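You operate a simulated robot arm through the tools that you are given. There is no shell and no other tool. Be economical: measure what you need, move in short steps, check, and stop when the job is done.

Carry out the task below with a simulated two-armed robot. There is one attempt and no reset: what you move stays moved.

## Task
Gauge the yellow onion from the mat on the sizing board and crate it by its grade.
Fine: try the 45 mm hole over the trap, and the 55 mm hole if it rests; shut the trap each time and leave the board at the last hole tried; use the marked crates under the bench; leave the other two on the mat.
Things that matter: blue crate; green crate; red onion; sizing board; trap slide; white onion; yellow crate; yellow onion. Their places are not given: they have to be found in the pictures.

It is judged by the outcome, as a careful person would: the job done as asked, and still so three seconds after it is handed in. It fails if anything else is knocked over, pushed out of place, dropped, spilled or broken.

## Robot
Two 7-joint arms with fingered hands on one trunk that stands fixed in place. Base frame: the origin is at the foot of the trunk, x ahead of it, y to its left, z up; the work surface is at about z = 0.803. Units: m, rad, N and s.
The left shoulder is at [0.051, 0.125, 1.126], the right one opposite. With the tool pointing down near the work surface each hand reaches from about 0.44 to 0.84 m from the base axis, measured 20 degrees to its own side. Payload 4 kg a hand.
The tool frame of a hand sits at the grasp point between the pads (the TCP): z along the fingers, y along the line on which they close. The tips reach 0.029 m beyond it. The gripper opens to 0.1 m. The gripper's body begins 0.034 m behind the TCP. The gripper is a hand of 5 fingers: y runs from the thumb to the fingers, the wrist lies at [-0.015, -0.105, -0.177] in the tool frame, and closing takes about 1.5 s.
Orientation is that of the tool frame in the base frame, as a unit quaternion [x, y, z, w]. With the fingers straight down and the wrist toward the robot, the tool's x, y and z point along [0, 1, 0], [1, 0, 0] and [0, 0, -1] of the base frame.

## Interface
- The arms move only by the tool play_rows. It takes "left_series", "right_series" or both (then of equal length, played together; a hand with none holds still); each is a list of rows, each an object of numbers (a shift or turn left out is 0, a gripper value left out holds the last): "ax", "ay", "az": the turn, a rotation vector about the base's x, y, z in rad; "x", "y", "z": the shift along the base's x, y, z in m; "jaw": the gripper command, from -1 (shut) to 1 (fully open), values between in proportion. In form: [{"ax": .., "ay": .., "az": .., "x": .., "y": .., "z": .., "jaw": ..}, ...]. A call has 1 to 20 rows; each row is the pose to reach, as a shift and turn from the pose commanded when the call began. Rows are played at 5 a second. More than 0.05 m and 0.15 rad between two rows, or a gripper value outside its range, and nothing of the call is played. A pose out of reach is approached as far as the arm can. The call stops where the force on the tool passes 50 N (or 10 N more than at its start, if that is more) or the arm is blocked; 0.2 s more then pass. The fingers move at their own pace (about 0.045 m/s each) and stop on an object; they squeeze with about 29 N. The grip force told is the motor's: it shows also when the fingers shut on nothing. Time passes only in rows, and 0.2 s behind the last, so rows that repeat a pose let the fingers close. It gives the time, the measured TCP pose, the force on the tool (base axes), the opening and the grip force at its end, in the units of the frame above (readings bear some noise), with the torque about the TCP (base axes, N m) and any sound that the robot's microphone picked up.
- Cameras (640 x 400 px; columns grow to the right, rows downward): "scene" is now at [0.1532, -0.0018, 1.2608]; the picture's right is [-0.01, -1.00, 0.00], its down [-0.53, 0.01, -0.85] and it looks along [0.85, -0.01, -0.53] (base axes); focal length 214 px, centre (320, 200). "left" rides on the left gripper at [-0.066, -0.086, -0.121] in its tool frame; the picture's right is [-0.76, -0.31, 0.58], its down [0.59, -0.70, 0.40] and it looks along [0.28, 0.64, 0.71] (tool axes); focal length 247 px, centre (320, 200). "right" rides on the right gripper at [0.066, -0.086, -0.121] in its tool frame; the picture's right is [-0.76, 0.31, -0.58], its down [-0.59, -0.70, 0.40] and it looks along [-0.28, 0.64, 0.71] (tool axes); focal length 247 px, centre (320, 200).
- grab_frame(camera): a new picture of that camera. The clock stands still meanwhile.
- move_column(by): slides the trunk up (or, below 0, down) by that many m; the arms and the scene camera ride with it, the base frame stays. It gives what a move gives, with no picture.
- preshape(shape, hand): the hand has 5 fingers and takes this shape, open, in about a second: jaw (thumb against the fingers, like two jaws); tri (thumb and two fingers); tip (a fingertip pinch); poke (one finger out to press); point (the index stretched); flat (the hand flat); cup (the hand cupped); fist (a fist). The gripper value then closes the fingers along that shape, each until it touches; the sizes above hold for jaw. It gives what a move gives, with no picture.
- turn_head(pan, tilt): turns the head with the scene camera to pan (to the left, within 1.396 rad either way) and tilt (down, from -0.506 to 1.204), counted from straight ahead of the robot. It gives what a move gives.
- measure_at(camera, pixels): for up to 12 pixels [column, row] of the newest picture of that camera ("zoom" is the newest enlarged one), the place [x, y, z] in the base frame of the surface seen there, good to about 0.002 m. The clock stands still meanwhile.
- inspect(camera, box): a new picture of the part [left, top, right, bottom] of that camera's present view, enlarged. The clock stands still meanwhile.
- job_done(): hands the job in; it is judged then, once.

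Keep the steps short. Do not move on a guess: measure, check each grasp and each placing, and mend mistakes. In all there are 80 turns and 56 pictures (those below and enlarged ones count). Leave the grippers open and the arms clear of the work at the hand-in unless told otherwise, and finish with a single line.

The tools are called after "Request:" as name(argument=value, ...) on one line, values as JSON. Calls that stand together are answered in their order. play_rows: Moves the arms, as the interface text tells. Its arguments: {"type":"object","properties":{"left_series":{"type":"array","items":{"type":"object","properties":{"ax":{"type":"number"},"ay":{"type":"number"},"az":{"type":"number"},"x":{"type":"number"},"y":{"type":"number"},"z":{"type":"number"},"jaw":{"type":"number"}}}},"right_series":{"type":"array","items":{"type":"object","properties":{"ax":{"type":"number"},"ay":{"type":"number"},"az":{"type":"number"},"x":{"type":"number"},"y":{"type":"number"},"z":{"type":"number"},"jaw":{"type":"number"}}}}},"required":[]} The other tools are called the same way: move_column (by) slides the trunk up or down; preshape (shape, hand) gives the hand a shape; turn_head (pan, tilt) turns the head that bears the scene camera; grab_frame (camera) takes a picture; measure_at (camera, pixels) gives the place of the surface under pixels of a picture; inspect (camera, box) takes an enlarged picture of a part of a camera's view; job_done () hands the job in.

At the start:

```text
clock: 0.0
left_tcp_pos: [0.5255, 0.3375, 1.1895]
left_orientation: [0.707, 0.707, 0.0, 0.0]
left_ft_force: [0.2, -0.1, -0.2]
left_moment: [0.02, 0.02, -0.02]
left_grip_width: 0.0997
left_grip_force: 0.2
left_shape: jaw
right_tcp_pos: [0.6194, -0.118, 1.1352]
right_orientation: [0.708, 0.707, 0.0, 0.0]
right_ft_force: [-0.4, -0.2, 0.4]
right_moment: [0.0, 0.0, 0.01]
right_grip_width: 0.1
right_grip_force: 0.0
right_shape: jaw
trunk travel left (down, up): [-0.325, 0.422]
head pan, tilt: [-0.014, 0.553]
```

scene: 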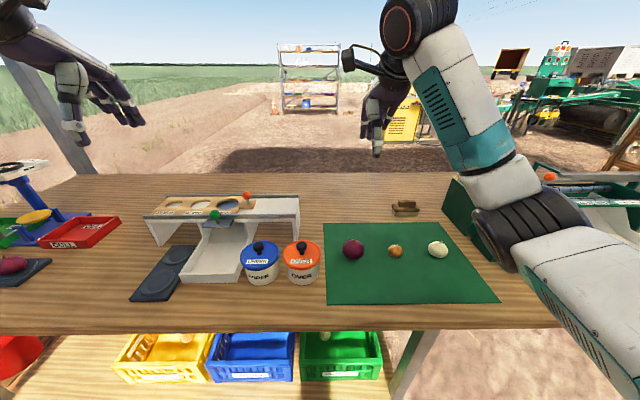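
right: 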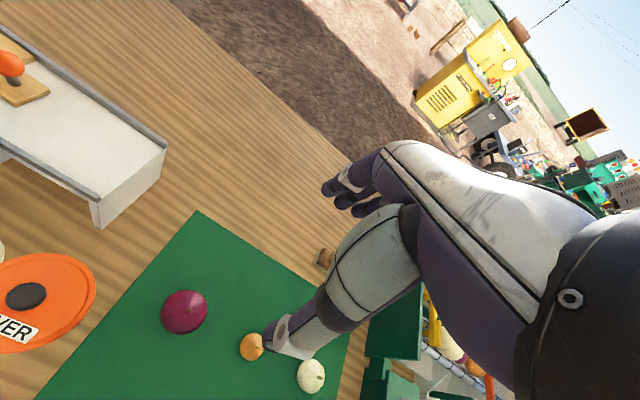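
left: 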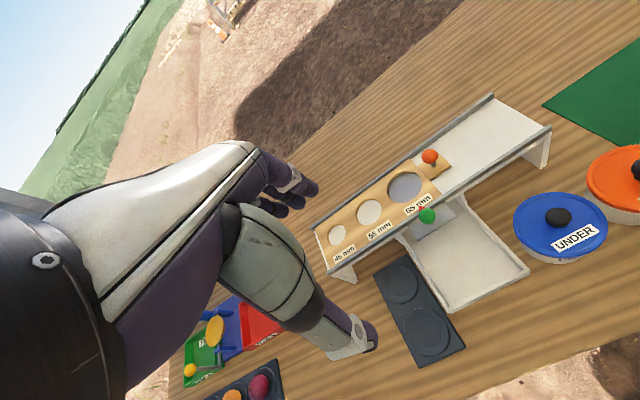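

I see the sizing board around (205,205), the trap slide's green knob at (214,214), and the onions on the mat. I'll enlarge the board and the crates.

Request:
inspect(camera="scene", box=[120, 180, 330, 311])

Request:
inspect(camera="left", box=[300, 80, 560, 242])

Request:
inspect(camera="scene", box=[100, 300, 420, 400])

Request:
measure_at(camera="scene", pixels=[[395, 250], [353, 248], [437, 249], [214, 214], [247, 195], [172, 206], [200, 206], [229, 206], [212, 270], [260, 246], [301, 247], [360, 290]])

```text
3.05 times, centred on (225, 246) of scene
```

zoom: 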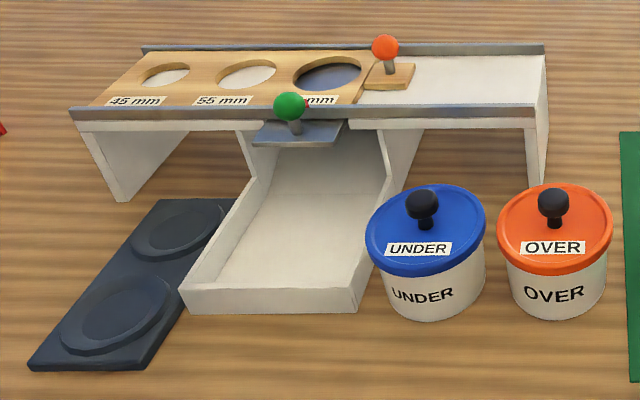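

```text
2.46 times, centred on (430, 161) of left
```

zoom: 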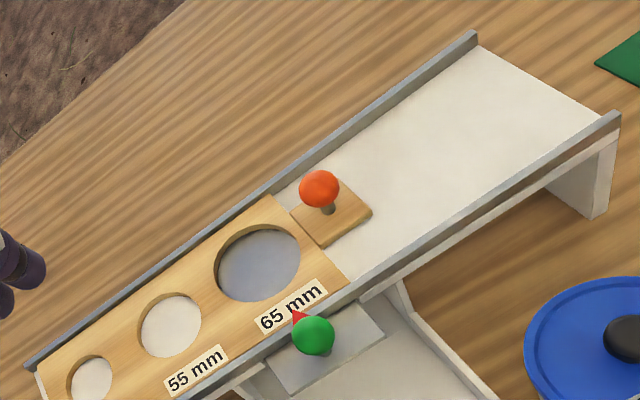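

```text
2.00 times, centred on (260, 350) of scene
```

zoom: 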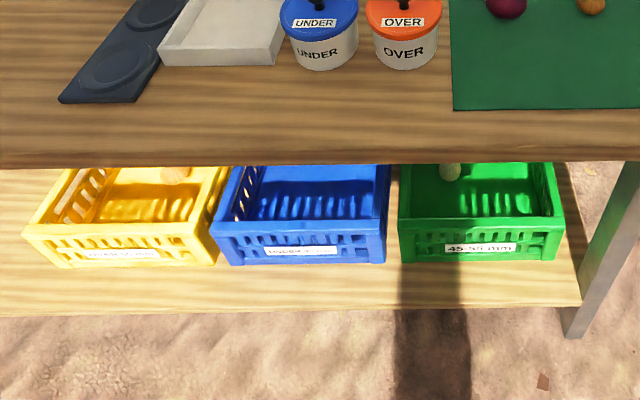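

```text
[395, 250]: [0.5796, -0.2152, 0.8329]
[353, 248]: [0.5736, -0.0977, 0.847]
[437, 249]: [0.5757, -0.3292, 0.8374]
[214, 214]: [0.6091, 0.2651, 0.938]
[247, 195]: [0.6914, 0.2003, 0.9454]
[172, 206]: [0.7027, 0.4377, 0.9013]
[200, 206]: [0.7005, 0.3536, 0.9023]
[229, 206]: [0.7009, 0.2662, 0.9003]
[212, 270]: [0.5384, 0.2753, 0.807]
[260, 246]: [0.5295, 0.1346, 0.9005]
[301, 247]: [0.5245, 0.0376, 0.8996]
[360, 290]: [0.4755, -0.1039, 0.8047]
```

The 65 mm hole seems to be at the trap now. I'll read the crate labels, measure the crates, the channel and the trap, and look at the onions up close.

Request:
inspect(camera="scene", box=[340, 230, 450, 299])

Request:
measure_at(camera="zoom", pixels=[[320, 90], [320, 160], [290, 125], [350, 125], [320, 125]])

Request:
measure_at(camera="scene", pixels=[[118, 372], [205, 380], [212, 379], [289, 379], [302, 378], [378, 376], [130, 340], [340, 365], [260, 365], [170, 365], [320, 328], [150, 388]])

Request:
measure_at(camera="scene", pixels=[[297, 216], [296, 197], [270, 205], [222, 224], [208, 226], [145, 218], [168, 198], [240, 198], [250, 204], [256, 204], [230, 216], [187, 280]])

Request:
inspect(camera="scene", box=[110, 360, 220, 400])

```text
5.80 times, centred on (395, 264) of scene
```

zoom: 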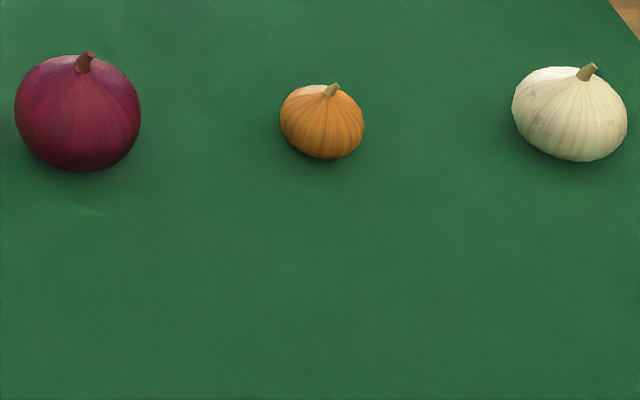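

```text
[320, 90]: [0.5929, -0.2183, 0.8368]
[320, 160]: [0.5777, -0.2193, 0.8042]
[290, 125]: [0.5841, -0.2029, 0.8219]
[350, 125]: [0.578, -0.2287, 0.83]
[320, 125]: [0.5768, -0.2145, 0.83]
```

```text
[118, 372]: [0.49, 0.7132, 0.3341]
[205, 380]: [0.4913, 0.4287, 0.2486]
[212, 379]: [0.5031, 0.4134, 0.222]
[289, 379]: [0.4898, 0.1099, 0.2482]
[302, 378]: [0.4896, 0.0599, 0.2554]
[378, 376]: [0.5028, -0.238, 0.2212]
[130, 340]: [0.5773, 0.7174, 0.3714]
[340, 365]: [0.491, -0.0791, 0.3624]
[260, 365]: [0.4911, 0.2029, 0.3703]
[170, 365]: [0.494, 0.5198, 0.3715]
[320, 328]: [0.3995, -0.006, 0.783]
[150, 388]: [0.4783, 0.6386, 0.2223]
```

```text
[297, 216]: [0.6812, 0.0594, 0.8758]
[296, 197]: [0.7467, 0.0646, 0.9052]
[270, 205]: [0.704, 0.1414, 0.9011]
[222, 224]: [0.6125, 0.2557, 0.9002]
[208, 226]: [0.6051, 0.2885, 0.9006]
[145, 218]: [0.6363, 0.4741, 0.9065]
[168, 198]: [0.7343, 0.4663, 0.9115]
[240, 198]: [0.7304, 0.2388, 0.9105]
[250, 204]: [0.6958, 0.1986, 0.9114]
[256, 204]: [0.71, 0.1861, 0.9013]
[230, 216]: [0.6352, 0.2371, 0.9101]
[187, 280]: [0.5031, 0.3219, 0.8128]
```

```text
5.82 times, centred on (165, 380) of scene
```

zoom: 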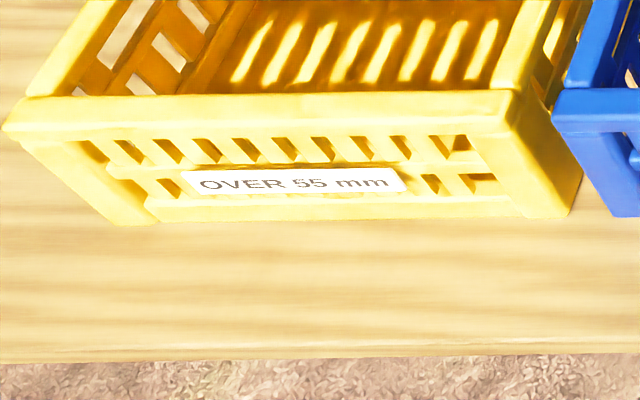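

Readings so far:
- **Crates:** front at x≈0.49, rim at z≈0.37. Yellow is marked "OVER 55", blue is probably "UNDER 45", green is "45-55".
- **Hole pitch:** about 0.086 m along y. The 65 mm hole sits at the trap.

I'll move the right arm out to the side and bring the left hand above the orange board knob.

Request:
play_rows(left_series=[{"x": 0.02, "y": -0.017, "z": -0.018}, {"x": 0.04, "y": -0.034, "z": -0.035}, {"x": 0.06, "y": -0.051, "z": -0.052}, {"x": 0.08, "y": -0.068, "z": -0.07}, {"x": 0.1, "y": -0.085, "z": -0.087}, {"x": 0.12, "y": -0.102, "z": -0.105}, {"x": 0.14, "y": -0.12, "z": -0.12}, {"x": 0.165, "y": -0.1375, "z": -0.14}], right_series=[{"y": -0.04, "z": 0.01}, {"y": -0.08, "z": 0.02}, {"y": -0.12, "z": 0.03}, {"y": -0.16, "z": 0.04, "x": -0.02}, {"y": -0.2, "z": 0.05, "x": -0.04}, {"y": -0.24, "z": 0.06, "x": -0.06}, {"y": -0.28, "z": 0.07, "x": -0.08}, {"y": -0.32, "z": 0.08, "x": -0.1}])

Request:
grab_frame(camera="scene")

Request:
grab_frame(camera="left")

```text
clock: 1.8
left_tcp_pos: [0.6912, 0.1979, 1.0496]
left_orientation: [0.707, 0.707, 0.001, -0.001]
left_ft_force: [0.1, -0.5, 0.8]
left_moment: [-0.02, 0.0, -0.01]
left_grip_width: 0.0998
left_grip_force: 0.1
left_shape: jaw
right_tcp_pos: [0.5199, -0.4396, 1.2153]
right_orientation: [0.707, 0.707, 0.0, 0.0]
right_ft_force: [0.0, -0.3, 0.3]
right_moment: [0.02, 0.02, 0.01]
right_grip_width: 0.0999
right_grip_force: 0.1
right_shape: jaw
trunk travel left (down, up): [-0.325, 0.422]
head pan, tilt: [-0.014, 0.553]
```

```text
47 pictures are left
```

scene: 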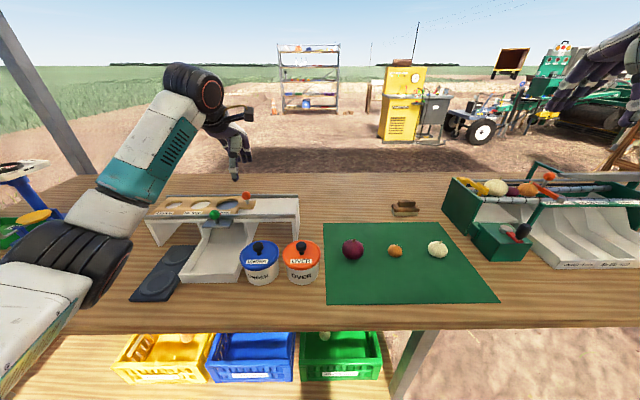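

```text
46 pictures are left
```

left: 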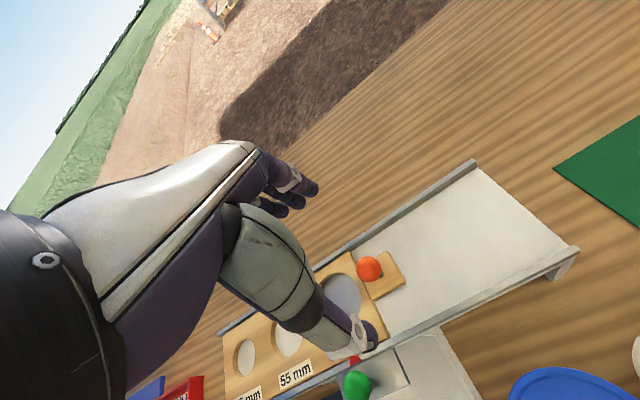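

The scene is clear now. I'll measure the orange knob, the green knob, the red arrow and the hole rims in the left picture.

Request:
measure_at(camera="left", pixels=[[368, 264], [370, 257], [382, 290], [357, 383], [354, 361], [345, 290], [287, 340], [247, 360], [390, 378], [388, 288], [360, 268]])

Request:
inspect(camera="scene", box=[140, 185, 260, 260])

Request:
measure_at(camera="zoom", pixels=[[566, 50], [572, 60], [394, 157], [400, 170], [450, 170], [420, 205], [330, 180], [147, 112], [300, 105], [455, 108], [410, 130], [600, 98]])

```text
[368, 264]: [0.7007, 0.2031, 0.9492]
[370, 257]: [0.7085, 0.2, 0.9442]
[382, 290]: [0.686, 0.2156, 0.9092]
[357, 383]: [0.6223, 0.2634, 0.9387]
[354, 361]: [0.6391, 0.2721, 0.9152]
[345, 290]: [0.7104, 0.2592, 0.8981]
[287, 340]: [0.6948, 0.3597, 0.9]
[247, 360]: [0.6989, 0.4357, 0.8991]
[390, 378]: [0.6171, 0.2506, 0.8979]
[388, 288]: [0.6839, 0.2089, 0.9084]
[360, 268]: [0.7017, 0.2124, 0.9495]
```

```text
5.33 times, centred on (200, 222) of scene
```

zoom: 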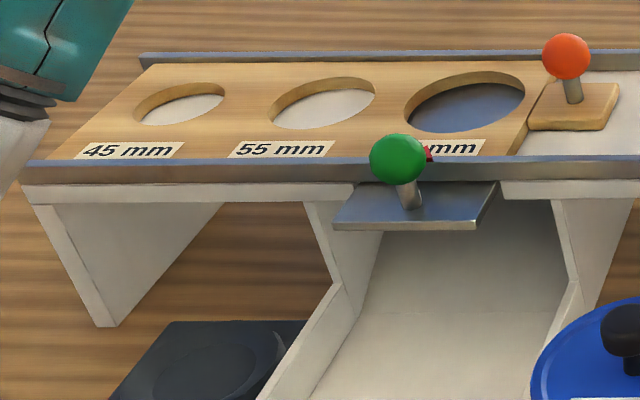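

```text
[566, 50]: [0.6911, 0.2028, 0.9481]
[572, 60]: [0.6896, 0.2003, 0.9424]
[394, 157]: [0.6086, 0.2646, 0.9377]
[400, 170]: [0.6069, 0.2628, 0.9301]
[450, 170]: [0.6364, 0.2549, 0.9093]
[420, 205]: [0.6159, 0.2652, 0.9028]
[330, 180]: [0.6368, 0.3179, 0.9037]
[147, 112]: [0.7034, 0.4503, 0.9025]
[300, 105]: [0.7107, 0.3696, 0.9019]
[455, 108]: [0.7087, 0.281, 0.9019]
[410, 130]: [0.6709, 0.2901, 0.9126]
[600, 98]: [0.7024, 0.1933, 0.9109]
```

The orange ball's centre is at about (0.700,0.200,0.943). I'll measure the hole edges and the plate edges precisely to get the sliding distances.

Request:
measure_at(camera="zoom", pixels=[[131, 108], [228, 96], [266, 110], [379, 93], [401, 112], [529, 90], [428, 153], [336, 218], [484, 220], [354, 190], [503, 185], [525, 130]])

Request:
inspect(camera="left", box=[200, 220, 460, 400])

```text
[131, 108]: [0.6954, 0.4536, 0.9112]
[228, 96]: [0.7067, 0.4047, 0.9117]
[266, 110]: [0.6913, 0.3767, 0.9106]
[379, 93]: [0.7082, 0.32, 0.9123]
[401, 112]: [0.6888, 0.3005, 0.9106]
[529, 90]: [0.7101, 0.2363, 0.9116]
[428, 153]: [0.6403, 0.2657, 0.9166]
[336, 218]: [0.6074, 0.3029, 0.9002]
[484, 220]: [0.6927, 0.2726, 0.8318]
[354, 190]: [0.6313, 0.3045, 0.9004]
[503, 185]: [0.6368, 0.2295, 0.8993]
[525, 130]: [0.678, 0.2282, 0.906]
```

```text
2.22 times, centred on (330, 310) of left
```

zoom: 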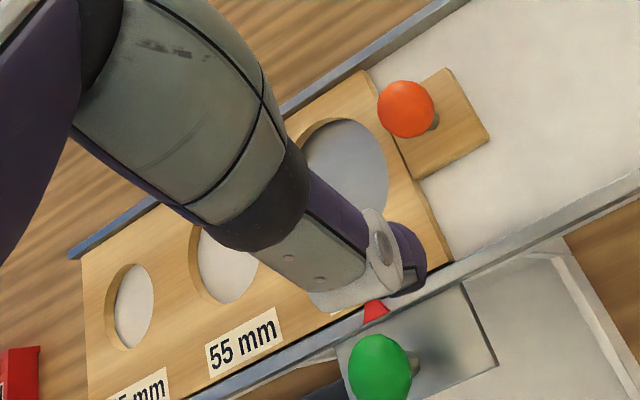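

Hole centres are at y≈0.429, 0.348 and 0.268, all at x≈0.70. The trap is at y≈0.266, so the board must move about 0.162 m to −y. I'll come down over the orange knob with the hand half open.

Request:
play_rows(left_series=[{"x": 0.009, "y": 0.002, "z": -0.02, "jaw": 0.2}, {"x": 0.009, "y": 0.002, "z": -0.04}, {"x": 0.009, "y": 0.002, "z": -0.06}, {"x": 0.009, "y": 0.002, "z": -0.08}, {"x": 0.009, "y": 0.002, "z": -0.1}])

Request:
inspect(camera="scene", box=[160, 140, 320, 240])

```text
clock: 3.0
left_tcp_pos: [0.6993, 0.203, 0.9496]
left_orientation: [0.707, 0.707, 0.0, -0.001]
left_ft_force: [-0.1, 0.4, -0.2]
left_moment: [0.0, 0.0, 0.04]
left_grip_width: 0.0599
left_grip_force: 0.1
left_shape: jaw
right_tcp_pos: [0.5208, -0.4387, 1.216]
right_orientation: [0.708, 0.707, 0.0, 0.0]
right_ft_force: [-0.5, -0.1, -0.1]
right_moment: [-0.01, -0.01, -0.01]
right_grip_width: 0.1
right_grip_force: 0.1
right_shape: jaw
trunk travel left (down, up): [-0.325, 0.422]
head pan, tilt: [-0.014, 0.553]
```

```text
4.00 times, centred on (240, 190) of scene
```

zoom: 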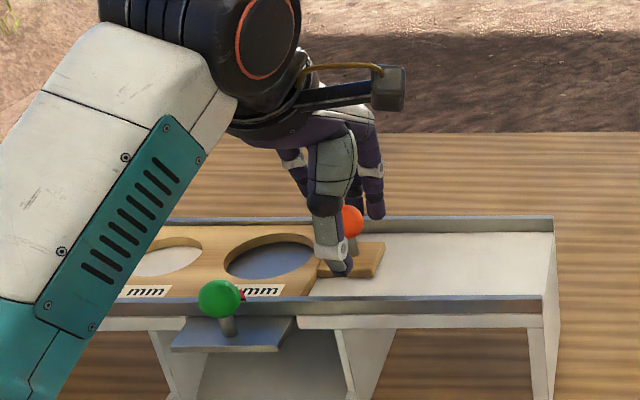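

The thumb is in front of the ball and the fingers are behind it. I'll nudge 3 mm and close.

Request:
play_rows(left_series=[{"y": -0.003, "z": -0.002, "jaw": 0.2}, {"y": -0.003, "z": -0.002, "jaw": -1}, {"y": -0.003, "z": -0.002}, {"y": -0.003, "z": -0.002}, {"y": -0.003, "z": -0.002}, {"y": -0.003, "z": -0.002}, {"y": -0.003, "z": -0.002}, {"y": -0.003, "z": -0.002}, {"y": -0.003, "z": -0.002}])

Request:
inspect(camera="scene", box=[200, 160, 280, 210])

```text
clock: 5.0
left_tcp_pos: [0.6985, 0.1975, 0.9448]
left_orientation: [0.708, 0.706, -0.001, -0.002]
left_ft_force: [-6.3, -9.1, -10.6]
left_moment: [-0.14, 0.06, -0.06]
left_grip_width: 0.0029
left_grip_force: 29.0
left_shape: jaw
right_tcp_pos: [0.5213, -0.4394, 1.2159]
right_orientation: [0.707, 0.707, 0.0, 0.0]
right_ft_force: [-0.6, -0.5, 0.7]
right_moment: [-0.01, 0.01, 0.04]
right_grip_width: 0.0999
right_grip_force: 0.0
right_shape: jaw
trunk travel left (down, up): [-0.325, 0.422]
head pan, tilt: [-0.014, 0.553]
```

```text
8.00 times, centred on (240, 185) of scene
```

zoom: 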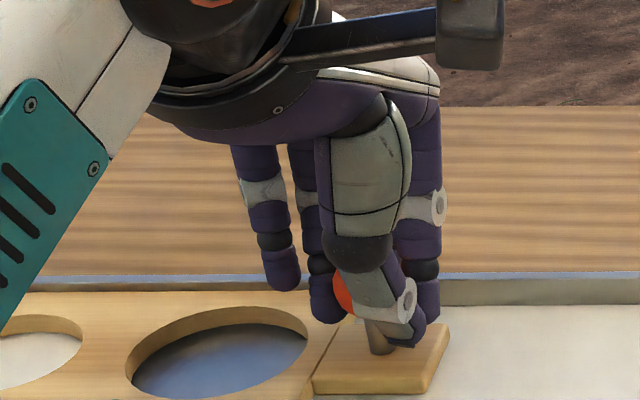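

The hand closed to 3 mm with the ball slipped out to the +y side, so it isn't a grip. I'll open and look again.

Request:
play_rows(left_series=[{"jaw": 0.2}, {"z": 0.003}, {"z": 0.004}, {"z": 0.004}, {"z": 0.004}])

Request:
inspect(camera="scene", box=[200, 160, 280, 210])

Request:
measure_at(camera="zoom", pixels=[[395, 265], [380, 310], [130, 350], [310, 320], [390, 370], [320, 250]])

```text
clock: 6.2
left_tcp_pos: [0.7004, 0.199, 0.9515]
left_orientation: [0.707, 0.707, -0.002, -0.001]
left_ft_force: [0.5, 0.4, -0.9]
left_moment: [-0.02, 0.0, 0.04]
left_grip_width: 0.0596
left_grip_force: 0.1
left_shape: jaw
right_tcp_pos: [0.5204, -0.4386, 1.2158]
right_orientation: [0.707, 0.707, 0.0, 0.0]
right_ft_force: [-0.6, 0.6, -0.1]
right_moment: [-0.02, -0.03, 0.0]
right_grip_width: 0.0998
right_grip_force: 0.0
right_shape: jaw
trunk travel left (down, up): [-0.325, 0.422]
head pan, tilt: [-0.014, 0.553]
```

```text
8.00 times, centred on (240, 185) of scene
```

zoom: 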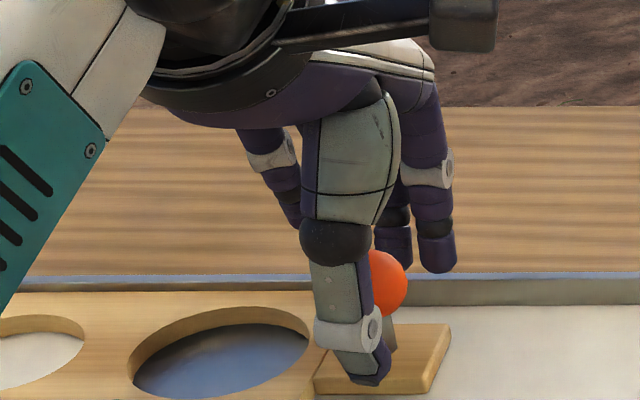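

```text
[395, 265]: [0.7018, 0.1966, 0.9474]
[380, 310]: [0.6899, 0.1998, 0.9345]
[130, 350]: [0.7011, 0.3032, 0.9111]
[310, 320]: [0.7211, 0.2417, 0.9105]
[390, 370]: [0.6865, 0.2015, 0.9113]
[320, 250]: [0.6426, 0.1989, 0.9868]
```

The ball hasn't moved. Its centre works out at about (0.7015, 0.205, 0.938), so I was roughly 7 mm off in y. I'll recentre and close again.

Request:
play_rows(left_series=[{"x": 0.002, "y": 0.007, "z": 0, "jaw": 0.2}, {"x": 0.002, "y": 0.007, "z": -0.006}, {"x": 0.002, "y": 0.007, "z": -0.006, "jaw": -1}, {"x": 0.002, "y": 0.007, "z": -0.006}, {"x": 0.002, "y": 0.007, "z": -0.006}, {"x": 0.002, "y": 0.007, "z": -0.006}, {"x": 0.002, "y": 0.007, "z": -0.006}, {"x": 0.002, "y": 0.007, "z": -0.006}, {"x": 0.002, "y": 0.007, "z": -0.006}])

Request:
inspect(camera="scene", box=[200, 160, 280, 210])

```text
clock: 8.2
left_tcp_pos: [0.7013, 0.2053, 0.9449]
left_orientation: [0.706, 0.708, -0.001, -0.002]
left_ft_force: [-4.0, -1.3, -9.9]
left_moment: [0.0, 0.1, 0.01]
left_grip_width: 0.0136
left_grip_force: 29.5
left_shape: jaw
right_tcp_pos: [0.5205, -0.4377, 1.2146]
right_orientation: [0.707, 0.707, 0.0, -0.001]
right_ft_force: [-0.3, -0.7, 0.1]
right_moment: [0.0, -0.02, -0.01]
right_grip_width: 0.0997
right_grip_force: 0.2
right_shape: jaw
trunk travel left (down, up): [-0.325, 0.422]
head pan, tilt: [-0.014, 0.553]
```

```text
8.00 times, centred on (240, 185) of scene
```

zoom: 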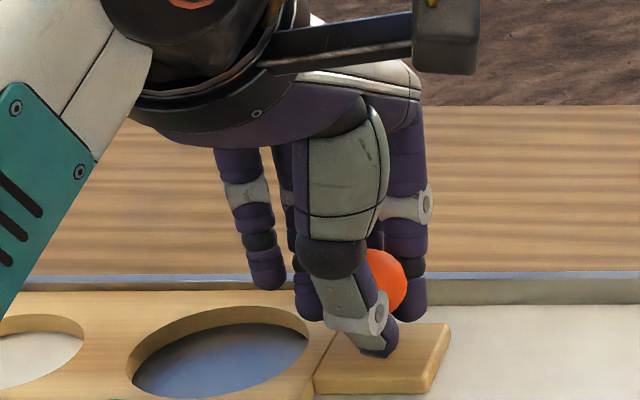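

The opening is now 14 mm with the ball between the thumb and fingers. I'll slide the board a short way to −y and check.

Request:
play_rows(left_series=[{"y": -0.01}, {"y": -0.02}, {"y": -0.03}, {"y": -0.04}])

Request:
inspect(camera="scene", box=[140, 150, 300, 250])

```text
clock: 9.2
left_tcp_pos: [0.7006, 0.1659, 0.9437]
left_orientation: [0.708, 0.706, -0.002, -0.002]
left_ft_force: [-8.8, -0.9, -16.0]
left_moment: [-0.01, 0.09, -0.02]
left_grip_width: 0.0138
left_grip_force: 29.0
left_shape: jaw
right_tcp_pos: [0.5209, -0.4383, 1.2155]
right_orientation: [0.707, 0.707, -0.001, -0.001]
right_ft_force: [0.6, -0.7, 0.4]
right_moment: [-0.02, -0.01, 0.0]
right_grip_width: 0.0998
right_grip_force: 0.0
right_shape: jaw
trunk travel left (down, up): [-0.325, 0.422]
head pan, tilt: [-0.014, 0.553]
```

```text
4.00 times, centred on (220, 200) of scene
```

zoom: 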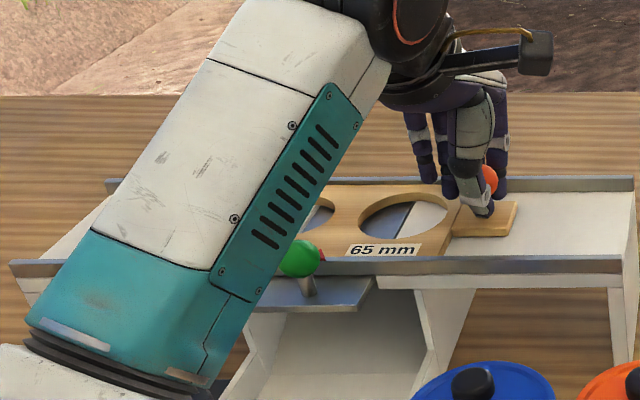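

The board slides with the knob. I'll slide it the remaining 0.122 m.

Request:
play_rows(left_series=[{"y": -0.012}, {"y": -0.024}, {"y": -0.036}, {"y": -0.048}, {"y": -0.06}, {"y": -0.072}, {"y": -0.084}, {"y": -0.096}, {"y": -0.108}, {"y": -0.116}, {"y": -0.122}, {"y": -0.122}])

Request:
inspect(camera="scene", box=[160, 150, 320, 250])

Request:
grab_frame(camera="left")

```text
clock: 11.8
left_tcp_pos: [0.7015, 0.0452, 0.9442]
left_orientation: [0.706, 0.708, -0.001, -0.001]
left_ft_force: [-10.9, 2.0, -19.1]
left_moment: [0.03, 0.12, -0.02]
left_grip_width: 0.0138
left_grip_force: 29.0
left_shape: jaw
right_tcp_pos: [0.5214, -0.437, 1.2154]
right_orientation: [0.707, 0.707, -0.001, -0.001]
right_ft_force: [-0.2, 0.9, -0.1]
right_moment: [-0.02, 0.0, -0.02]
right_grip_width: 0.0997
right_grip_force: 0.1
right_shape: jaw
trunk travel left (down, up): [-0.325, 0.422]
head pan, tilt: [-0.014, 0.553]
```

```text
4.00 times, centred on (240, 200) of scene
```

zoom: 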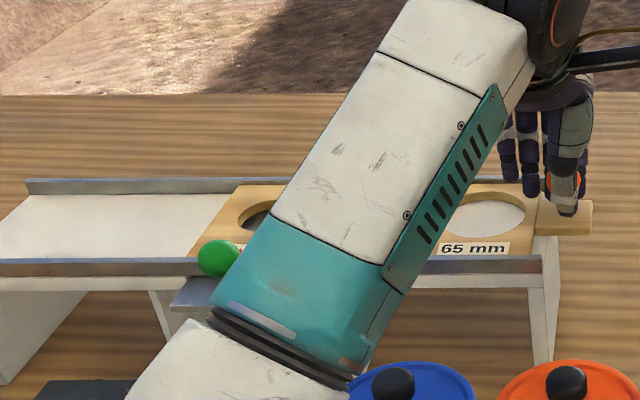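

```text
37 pictures are left
```

left: 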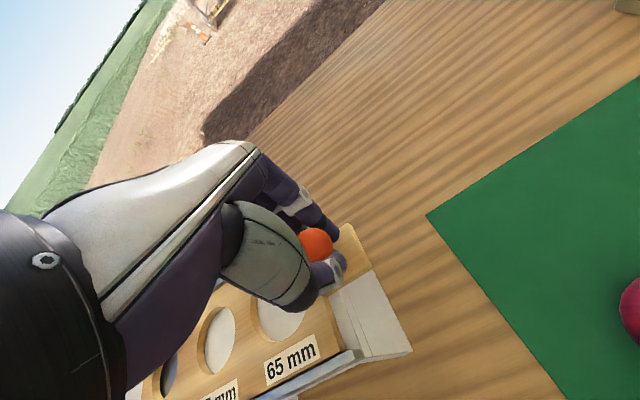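

The 45 mm hole is near the trap. I'll open, lift, and go above the yellow onion, which also clears the view.

Request:
play_rows(left_series=[{"jaw": 0.2}, {"jaw": 0.4}, {"jaw": 0.4}, {"z": 0.02}, {"z": 0.05}, {"z": 0.08}, {"z": 0.09, "y": -0.04, "x": -0.02}, {"z": 0.09, "y": -0.08, "x": -0.04}, {"z": 0.09, "y": -0.12, "x": -0.06}, {"z": 0.09, "y": -0.16, "x": -0.08}, {"z": 0.08, "y": -0.2, "x": -0.1}, {"z": 0.07, "y": -0.23, "x": -0.11}, {"z": 0.04, "y": -0.258, "x": -0.115}])

Request:
grab_frame(camera="scene")

Request:
grab_frame(camera="left")

```text
clock: 14.6
left_tcp_pos: [0.5842, -0.2143, 0.9846]
left_orientation: [0.707, 0.707, 0.0, 0.0]
left_ft_force: [-0.4, 0.2, 0.3]
left_moment: [0.02, -0.01, 0.03]
left_grip_width: 0.0698
left_grip_force: 0.2
left_shape: jaw
right_tcp_pos: [0.5217, -0.4391, 1.2158]
right_orientation: [0.707, 0.707, 0.0, 0.0]
right_ft_force: [0.1, -0.3, 0.0]
right_moment: [0.01, -0.02, -0.03]
right_grip_width: 0.1
right_grip_force: 0.1
right_shape: jaw
trunk travel left (down, up): [-0.325, 0.422]
head pan, tilt: [-0.014, 0.553]
```

```text
36 pictures are left
```

scene: 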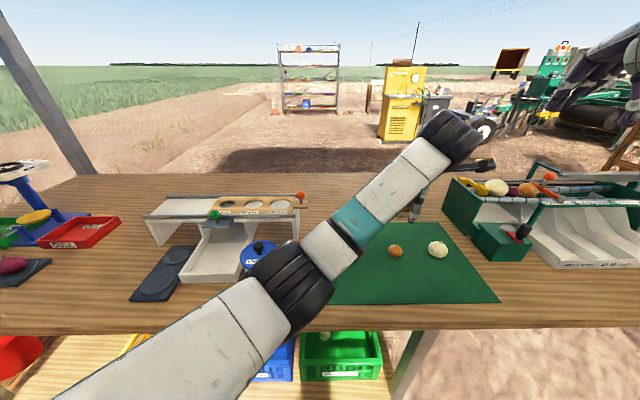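

```text
35 pictures are left
```

left: 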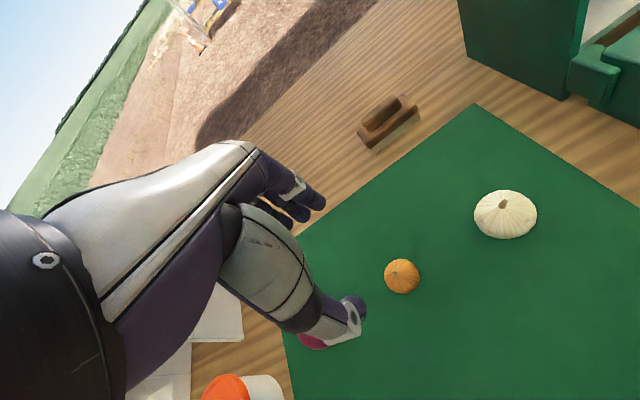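

I'll check the board position with an enlarged view, plus the onion and the elbow height over the jars.

Request:
inspect(camera="scene", box=[140, 185, 310, 251])

Request:
measure_at(camera="zoom", pixels=[[281, 73], [365, 66], [280, 98], [600, 45]])

Request:
measure_at(camera="scene", pixels=[[270, 300], [300, 270], [350, 225], [395, 250], [310, 320]])

Request:
measure_at(camera="left", pixels=[[402, 272], [386, 275], [418, 275], [402, 260], [402, 290]])

```text
3.76 times, centred on (225, 218) of scene
```

zoom: 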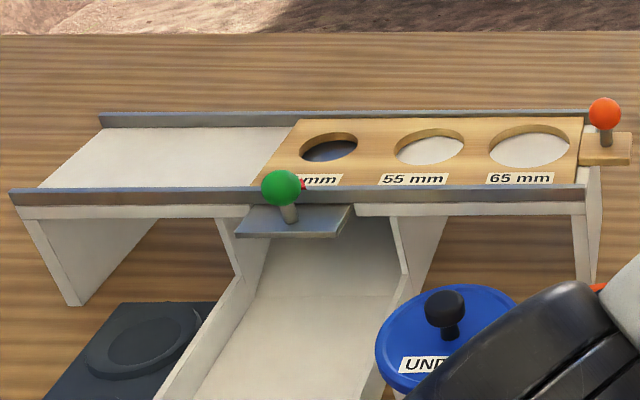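

```text
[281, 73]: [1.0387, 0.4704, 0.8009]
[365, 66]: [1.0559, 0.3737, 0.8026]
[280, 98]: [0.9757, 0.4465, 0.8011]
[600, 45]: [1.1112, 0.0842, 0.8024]
```

```text
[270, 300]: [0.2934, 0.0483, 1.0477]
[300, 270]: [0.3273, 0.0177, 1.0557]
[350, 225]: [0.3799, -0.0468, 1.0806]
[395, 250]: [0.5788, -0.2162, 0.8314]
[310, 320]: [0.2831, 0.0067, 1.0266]
```

```text
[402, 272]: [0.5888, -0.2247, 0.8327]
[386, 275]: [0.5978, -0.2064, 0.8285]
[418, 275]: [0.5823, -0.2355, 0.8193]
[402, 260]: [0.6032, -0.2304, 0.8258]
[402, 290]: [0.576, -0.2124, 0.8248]
```

Now I'll measure the hole rim at the trap.

Request:
measure_at(camera="zoom", pixels=[[297, 152], [360, 143], [330, 132], [330, 166], [302, 186], [240, 234], [350, 208], [391, 155], [467, 141]])

Request:
play_rows(left_series=[{"x": 0.006, "y": -0.004, "z": -0.04}, {"x": 0.006, "y": -0.004, "z": -0.08}, {"x": 0.006, "y": -0.004, "z": -0.12}, {"x": 0.006, "y": -0.004, "z": -0.146}])

Request:
inspect(camera="scene", box=[350, 200, 450, 262])

```text
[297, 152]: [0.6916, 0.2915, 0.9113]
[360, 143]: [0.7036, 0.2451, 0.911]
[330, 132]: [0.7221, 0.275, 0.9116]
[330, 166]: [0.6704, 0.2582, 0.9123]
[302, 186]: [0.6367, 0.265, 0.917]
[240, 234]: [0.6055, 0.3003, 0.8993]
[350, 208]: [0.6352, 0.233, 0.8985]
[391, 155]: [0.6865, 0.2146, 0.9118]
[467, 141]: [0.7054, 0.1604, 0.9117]
```

```text
clock: 15.6
left_tcp_pos: [0.5917, -0.2174, 0.8389]
left_orientation: [0.708, 0.706, 0.0, 0.001]
left_ft_force: [0.3, -0.5, 0.5]
left_moment: [-0.03, -0.02, -0.01]
left_grip_width: 0.0695
left_grip_force: 0.1
left_shape: jaw
right_tcp_pos: [0.5204, -0.4386, 1.2156]
right_orientation: [0.707, 0.707, 0.0, 0.0]
right_ft_force: [-0.1, -1.1, -0.9]
right_moment: [0.01, -0.02, 0.01]
right_grip_width: 0.0997
right_grip_force: 0.1
right_shape: jaw
trunk travel left (down, up): [-0.325, 0.422]
head pan, tilt: [-0.014, 0.553]
```

```text
6.40 times, centred on (400, 231) of scene
```

zoom: 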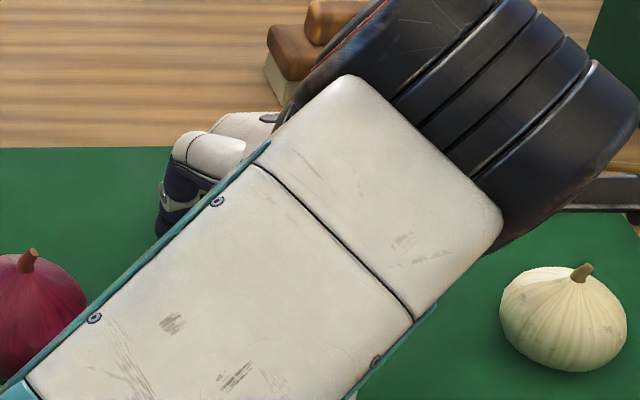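

The forearm blocks the scene view, so I'll check with the left hand's camera before closing.

Request:
grab_frame(camera="left")

```text
32 pictures are left
```

left: 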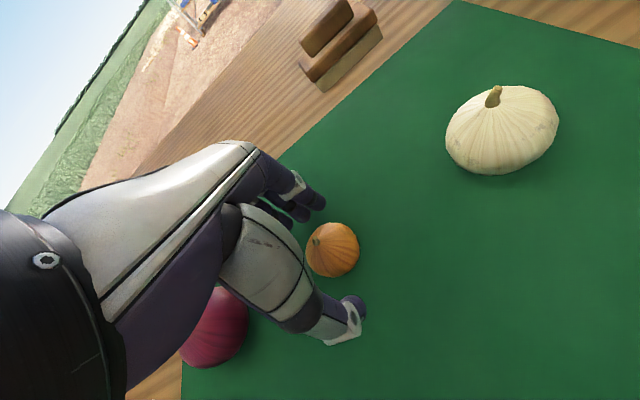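

In this view the onion's centre is about 5 mm to −y and 5 mm to −x of the TCP. I'll adjust and close.

Request:
play_rows(left_series=[{"x": -0.004, "y": -0.0045, "z": -0.003, "jaw": 0.4}, {"x": -0.004, "y": -0.0045, "z": -0.003, "jaw": -1}, {"x": -0.004, "y": -0.0045, "z": -0.003}, {"x": -0.004, "y": -0.0045, "z": -0.003}, {"x": -0.004, "y": -0.0045, "z": -0.003}, {"x": -0.004, "y": -0.0045, "z": -0.003}, {"x": -0.004, "y": -0.0045, "z": -0.003}, {"x": -0.004, "y": -0.0045, "z": -0.003}])

Request:
play_rows(left_series=[{"z": 0.02}, {"z": 0.05}, {"z": 0.08}, {"z": 0.12}, {"z": 0.16}, {"z": 0.2}])

Request:
grab_frame(camera="left")

```text
clock: 17.4
left_tcp_pos: [0.5877, -0.2213, 0.8353]
left_orientation: [0.707, 0.707, 0.0, 0.0]
left_ft_force: [-0.2, 0.0, 0.2]
left_moment: [0.02, -0.01, 0.01]
left_grip_width: 0.0303
left_grip_force: 28.7
left_shape: jaw
right_tcp_pos: [0.5216, -0.4382, 1.2158]
right_orientation: [0.707, 0.707, 0.0, -0.001]
right_ft_force: [-0.6, -0.7, -0.8]
right_moment: [-0.03, -0.01, 0.03]
right_grip_width: 0.0998
right_grip_force: 0.1
right_shape: jaw
trunk travel left (down, up): [-0.325, 0.422]
head pan, tilt: [-0.014, 0.553]
```

```text
clock: 18.8
left_tcp_pos: [0.5883, -0.2211, 1.0361]
left_orientation: [0.707, 0.707, 0.0, 0.0]
left_ft_force: [0.8, 0.2, 0.2]
left_moment: [0.02, -0.01, -0.03]
left_grip_width: 0.03
left_grip_force: 28.7
left_shape: jaw
right_tcp_pos: [0.5197, -0.4378, 1.2153]
right_orientation: [0.707, 0.707, 0.0, 0.0]
right_ft_force: [0.3, 0.2, 0.7]
right_moment: [0.01, 0.05, -0.02]
right_grip_width: 0.0996
right_grip_force: 0.1
right_shape: jaw
trunk travel left (down, up): [-0.325, 0.422]
head pan, tilt: [-0.014, 0.553]
```

```text
31 pictures are left
```

left: 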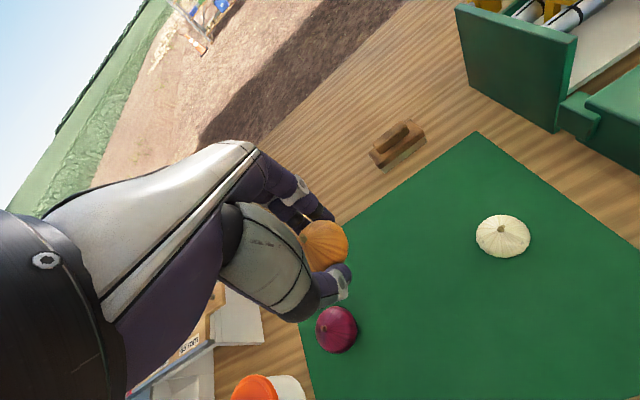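

The onion is held (30 mm opening) and its bottom is about 31 mm below the TCP. I'll carry it above the 45 mm hole at (0.700, 0.268).

Request:
play_rows(left_series=[{"x": 0.009, "y": 0.041}, {"x": 0.018, "y": 0.082}, {"x": 0.028, "y": 0.123}, {"x": 0.037, "y": 0.164}, {"x": 0.046, "y": 0.205}, {"x": 0.056, "y": 0.246}, {"x": 0.065, "y": 0.287}, {"x": 0.075, "y": 0.328}, {"x": 0.084, "y": 0.369}, {"x": 0.094, "y": 0.41}, {"x": 0.103, "y": 0.451}, {"x": 0.112, "y": 0.48}, {"x": 0.112, "y": 0.4905}, {"x": 0.112, "y": 0.4905, "z": -0.03}, {"x": 0.112, "y": 0.4905, "z": -0.06}])

Request:
inspect(camera="scene", box=[140, 150, 300, 250])

Request:
grab_frame(camera="left")

```text
clock: 22.0
left_tcp_pos: [0.7004, 0.2697, 0.9762]
left_orientation: [0.707, 0.707, 0.0, 0.0]
left_ft_force: [0.6, 0.3, -0.5]
left_moment: [-0.03, 0.04, -0.01]
left_grip_width: 0.0301
left_grip_force: 28.8
left_shape: jaw
right_tcp_pos: [0.5213, -0.4373, 1.2159]
right_orientation: [0.707, 0.708, 0.0, 0.0]
right_ft_force: [-0.2, -0.2, -1.1]
right_moment: [-0.01, -0.04, 0.01]
right_grip_width: 0.0999
right_grip_force: 0.1
right_shape: jaw
trunk travel left (down, up): [-0.325, 0.422]
head pan, tilt: [-0.014, 0.553]
```

```text
4.00 times, centred on (220, 200) of scene
```

zoom: 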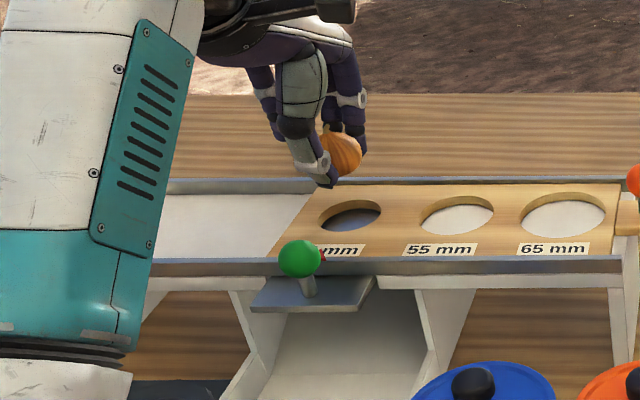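

```text
29 pictures are left
```

left: 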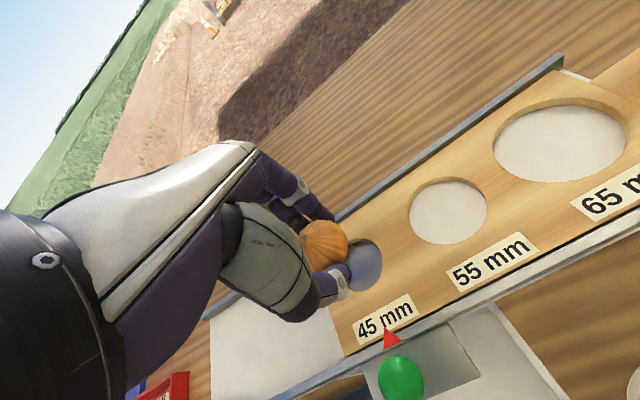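

The onion is lined up with the hole. I'll lower until its bottom enters the hole, release gently, and lift.

Request:
play_rows(left_series=[{"z": -0.015, "y": -0.001}, {"z": -0.028, "y": -0.001}, {"z": -0.033, "y": -0.001}, {"z": -0.033, "y": -0.001, "jaw": -0.2}, {"z": -0.033, "y": -0.001, "jaw": 0.0}, {"z": -0.033, "y": -0.001, "jaw": 0.2}, {"z": -0.033, "y": -0.001, "jaw": 0.4}, {"z": -0.033, "y": -0.001}, {"z": -0.01, "y": -0.001}, {"z": 0.03, "y": -0.001}, {"z": 0.07, "y": -0.001}])

Request:
inspect(camera="scene", box=[160, 180, 288, 260])

Request:
measure_at(camera="zoom", pixels=[[330, 120], [330, 140], [310, 130], [350, 130]])

```text
clock: 24.4
left_tcp_pos: [0.6998, 0.2685, 1.0467]
left_orientation: [0.707, 0.707, -0.001, 0.0]
left_ft_force: [-0.2, -0.3, 0.2]
left_moment: [0.03, -0.02, -0.04]
left_grip_width: 0.0697
left_grip_force: 0.0
left_shape: jaw
right_tcp_pos: [0.5197, -0.4384, 1.2152]
right_orientation: [0.707, 0.707, 0.0, -0.001]
right_ft_force: [-0.2, -0.1, 0.2]
right_moment: [-0.01, 0.05, 0.02]
right_grip_width: 0.0995
right_grip_force: 0.0
right_shape: jaw
trunk travel left (down, up): [-0.325, 0.422]
head pan, tilt: [-0.014, 0.553]
```

```text
5.00 times, centred on (224, 220) of scene
```

zoom: 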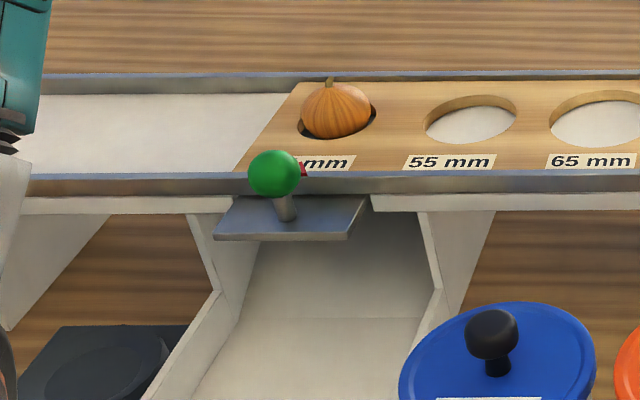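

```text
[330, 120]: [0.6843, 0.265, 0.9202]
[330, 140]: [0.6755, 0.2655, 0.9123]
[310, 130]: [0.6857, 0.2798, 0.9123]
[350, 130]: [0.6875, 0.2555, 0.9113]
```

The yellow onion sits in the 45 mm hole on the shut trap. Next I'll go to the green knob, centre ≈(0.618, 0.268, 0.930), with a narrow opening. I'll keep the tips above the rail top (z 0.917).

Request:
play_rows(left_series=[{"x": -0.03, "jaw": -0.1}, {"x": -0.06}, {"x": -0.0825, "y": 0.001}, {"x": -0.0825, "y": 0.001, "z": -0.03}, {"x": -0.0825, "y": 0.001, "z": -0.06}])

Request:
grab_frame(camera="left")

Request:
inspect(camera="scene", box=[160, 170, 288, 250])

```text
clock: 25.6
left_tcp_pos: [0.6174, 0.2688, 0.9862]
left_orientation: [0.707, 0.707, 0.0, 0.0]
left_ft_force: [0.5, 0.1, -0.2]
left_moment: [-0.01, 0.01, 0.0]
left_grip_width: 0.0455
left_grip_force: 0.1
left_shape: jaw
right_tcp_pos: [0.5213, -0.437, 1.2158]
right_orientation: [0.707, 0.707, 0.0, 0.0]
right_ft_force: [0.3, 0.4, 0.2]
right_moment: [-0.02, -0.01, 0.02]
right_grip_width: 0.0998
right_grip_force: 0.1
right_shape: jaw
trunk travel left (down, up): [-0.325, 0.422]
head pan, tilt: [-0.014, 0.553]
```

```text
27 pictures are left
```

left: 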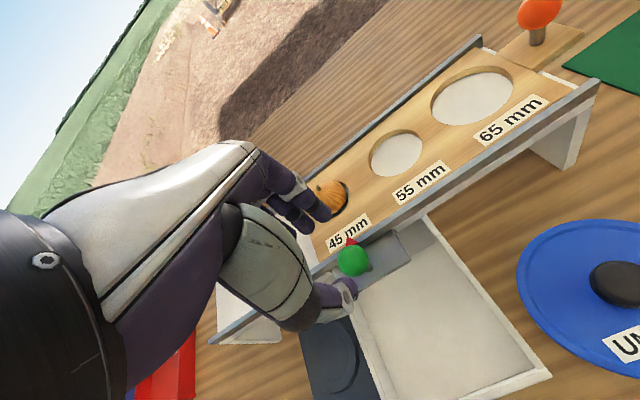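

```text
5.00 times, centred on (224, 210) of scene
```

zoom: 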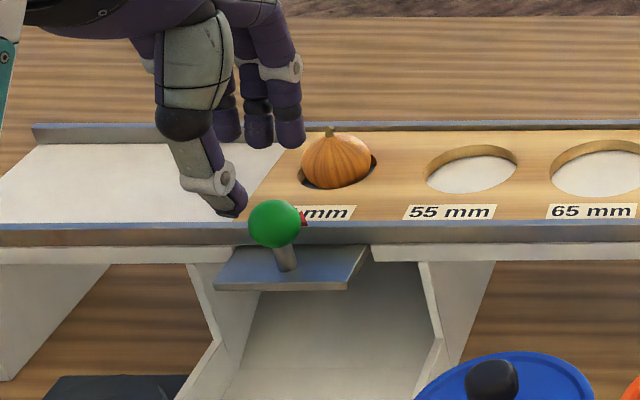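

The ball projects right at the TCP line. I'll lower 37 mm and close.

Request:
play_rows(left_series=[{"z": -0.015}, {"z": -0.03}, {"z": -0.038}, {"z": -0.038, "jaw": -1}, {"z": -0.038}, {"z": -0.038}, {"z": -0.038}, {"z": -0.038}, {"z": -0.038}])

Request:
inspect(camera="scene", box=[160, 170, 288, 250])

```text
clock: 27.6
left_tcp_pos: [0.6181, 0.2683, 0.948]
left_orientation: [0.707, 0.708, 0.0, -0.001]
left_ft_force: [-5.0, 0.0, -3.4]
left_moment: [0.02, 0.02, -0.02]
left_grip_width: 0.018
left_grip_force: 28.7
left_shape: jaw
right_tcp_pos: [0.5194, -0.4374, 1.2161]
right_orientation: [0.707, 0.707, 0.0, 0.0]
right_ft_force: [-0.1, 0.0, 1.0]
right_moment: [0.02, 0.0, 0.02]
right_grip_width: 0.0998
right_grip_force: 0.0
right_shape: jaw
trunk travel left (down, up): [-0.325, 0.422]
head pan, tilt: [-0.014, 0.553]
```

```text
5.00 times, centred on (224, 210) of scene
```

zoom: 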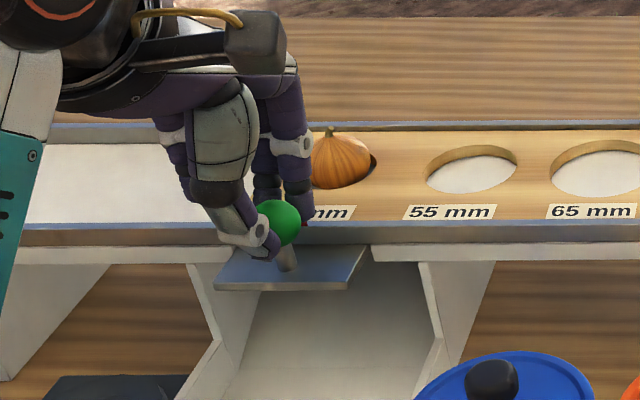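

I have the knob gripped (18 mm opening). I'll pull the trap toward the robot in small steps and watch the force.

Request:
play_rows(left_series=[{"x": -0.01}, {"x": -0.02}, {"x": -0.03}, {"x": -0.04}, {"x": -0.05}, {"x": -0.06}, {"x": -0.06}])

Request:
inspect(camera="scene", box=[140, 170, 300, 290])

```text
clock: 29.2
left_tcp_pos: [0.5583, 0.2676, 0.9485]
left_orientation: [0.707, 0.707, 0.0, 0.0]
left_ft_force: [0.0, 3.6, 0.9]
left_moment: [0.13, -0.08, 0.02]
left_grip_width: 0.0176
left_grip_force: 29.4
left_shape: jaw
right_tcp_pos: [0.5205, -0.4378, 1.2157]
right_orientation: [0.707, 0.707, -0.001, 0.0]
right_ft_force: [0.3, -0.1, -0.3]
right_moment: [-0.02, 0.0, -0.02]
right_grip_width: 0.1
right_grip_force: 0.0
right_shape: jaw
trunk travel left (down, up): [-0.325, 0.422]
head pan, tilt: [-0.014, 0.553]
```

```text
3.33 times, centred on (220, 230) of scene
```

zoom: 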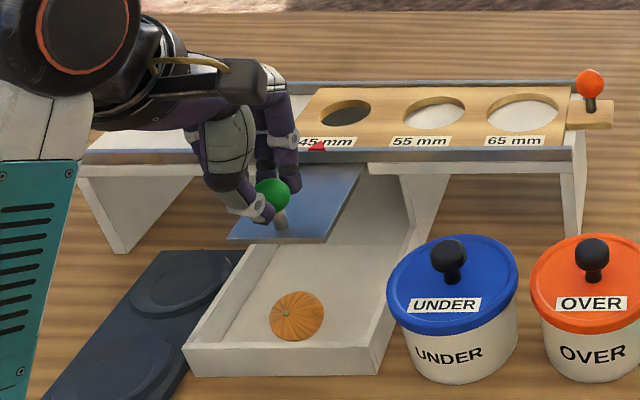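

The onion fell straight through the 45 mm hole into the tray, so its grade is under 45, which should be the blue crate. I'll shut the trap by pushing the knob back.

Request:
play_rows(left_series=[{"x": 0.01}, {"x": 0.02}, {"x": 0.03}, {"x": 0.04}, {"x": 0.05}, {"x": 0.06}, {"x": 0.062}, {"x": 0.062}])

Request:
play_rows(left_series=[{"x": -0.002, "jaw": -0.4}, {"x": -0.002, "jaw": -0.1}, {"x": -0.002}, {"x": -0.002, "z": 0.03}, {"x": -0.002, "z": 0.07}, {"x": -0.04, "z": 0.1, "jaw": 0.5}, {"x": -0.08, "z": 0.12}])

Request:
inspect(camera="scene", box=[140, 180, 300, 300])

Request:
measure_at(camera="zoom", pixels=[[260, 152], [220, 200], [297, 262], [297, 282], [272, 285], [322, 285], [297, 305], [280, 355], [318, 113], [346, 75], [371, 78], [318, 83]])

```text
clock: 31.0
left_tcp_pos: [0.6179, 0.2686, 0.9478]
left_orientation: [0.707, 0.707, 0.0, -0.001]
left_ft_force: [-12.9, 0.0, -1.2]
left_moment: [0.01, 0.3, 0.01]
left_grip_width: 0.0179
left_grip_force: 28.9
left_shape: jaw
right_tcp_pos: [0.52, -0.438, 1.2164]
right_orientation: [0.707, 0.708, 0.0, 0.0]
right_ft_force: [-0.7, 0.1, 0.2]
right_moment: [0.01, 0.0, -0.04]
right_grip_width: 0.0999
right_grip_force: 0.1
right_shape: jaw
trunk travel left (down, up): [-0.325, 0.422]
head pan, tilt: [-0.014, 0.553]
```

```text
clock: 32.6
left_tcp_pos: [0.5394, 0.2715, 1.069]
left_orientation: [0.707, 0.707, 0.0, -0.001]
left_ft_force: [-1.2, -0.3, -0.1]
left_moment: [0.03, -0.04, -0.01]
left_grip_width: 0.0748
left_grip_force: 0.2
left_shape: jaw
right_tcp_pos: [0.5206, -0.4378, 1.2157]
right_orientation: [0.707, 0.707, 0.0, 0.0]
right_ft_force: [0.2, 0.2, 0.3]
right_moment: [-0.03, 0.0, 0.0]
right_grip_width: 0.0996
right_grip_force: 0.0
right_shape: jaw
trunk travel left (down, up): [-0.325, 0.422]
head pan, tilt: [-0.014, 0.553]
```

```text
3.33 times, centred on (220, 240) of scene
```

zoom: 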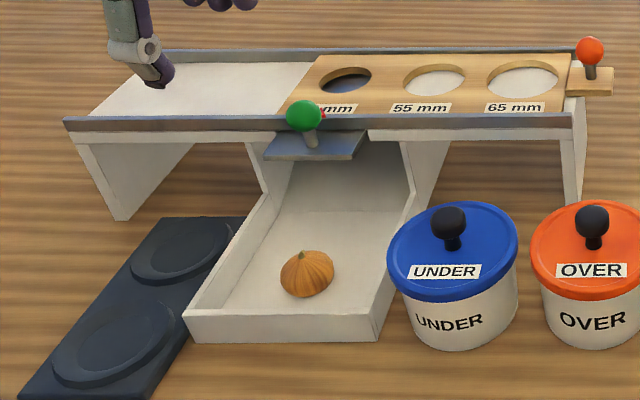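

```text
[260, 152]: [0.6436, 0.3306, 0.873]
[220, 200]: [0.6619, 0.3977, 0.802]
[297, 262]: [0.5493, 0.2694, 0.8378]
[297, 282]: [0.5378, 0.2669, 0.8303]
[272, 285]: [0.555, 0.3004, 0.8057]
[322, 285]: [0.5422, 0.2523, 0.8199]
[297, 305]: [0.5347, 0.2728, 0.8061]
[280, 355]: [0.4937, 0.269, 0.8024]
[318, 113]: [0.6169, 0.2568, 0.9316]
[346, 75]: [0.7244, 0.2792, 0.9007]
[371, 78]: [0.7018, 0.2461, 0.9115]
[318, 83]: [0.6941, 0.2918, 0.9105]
```

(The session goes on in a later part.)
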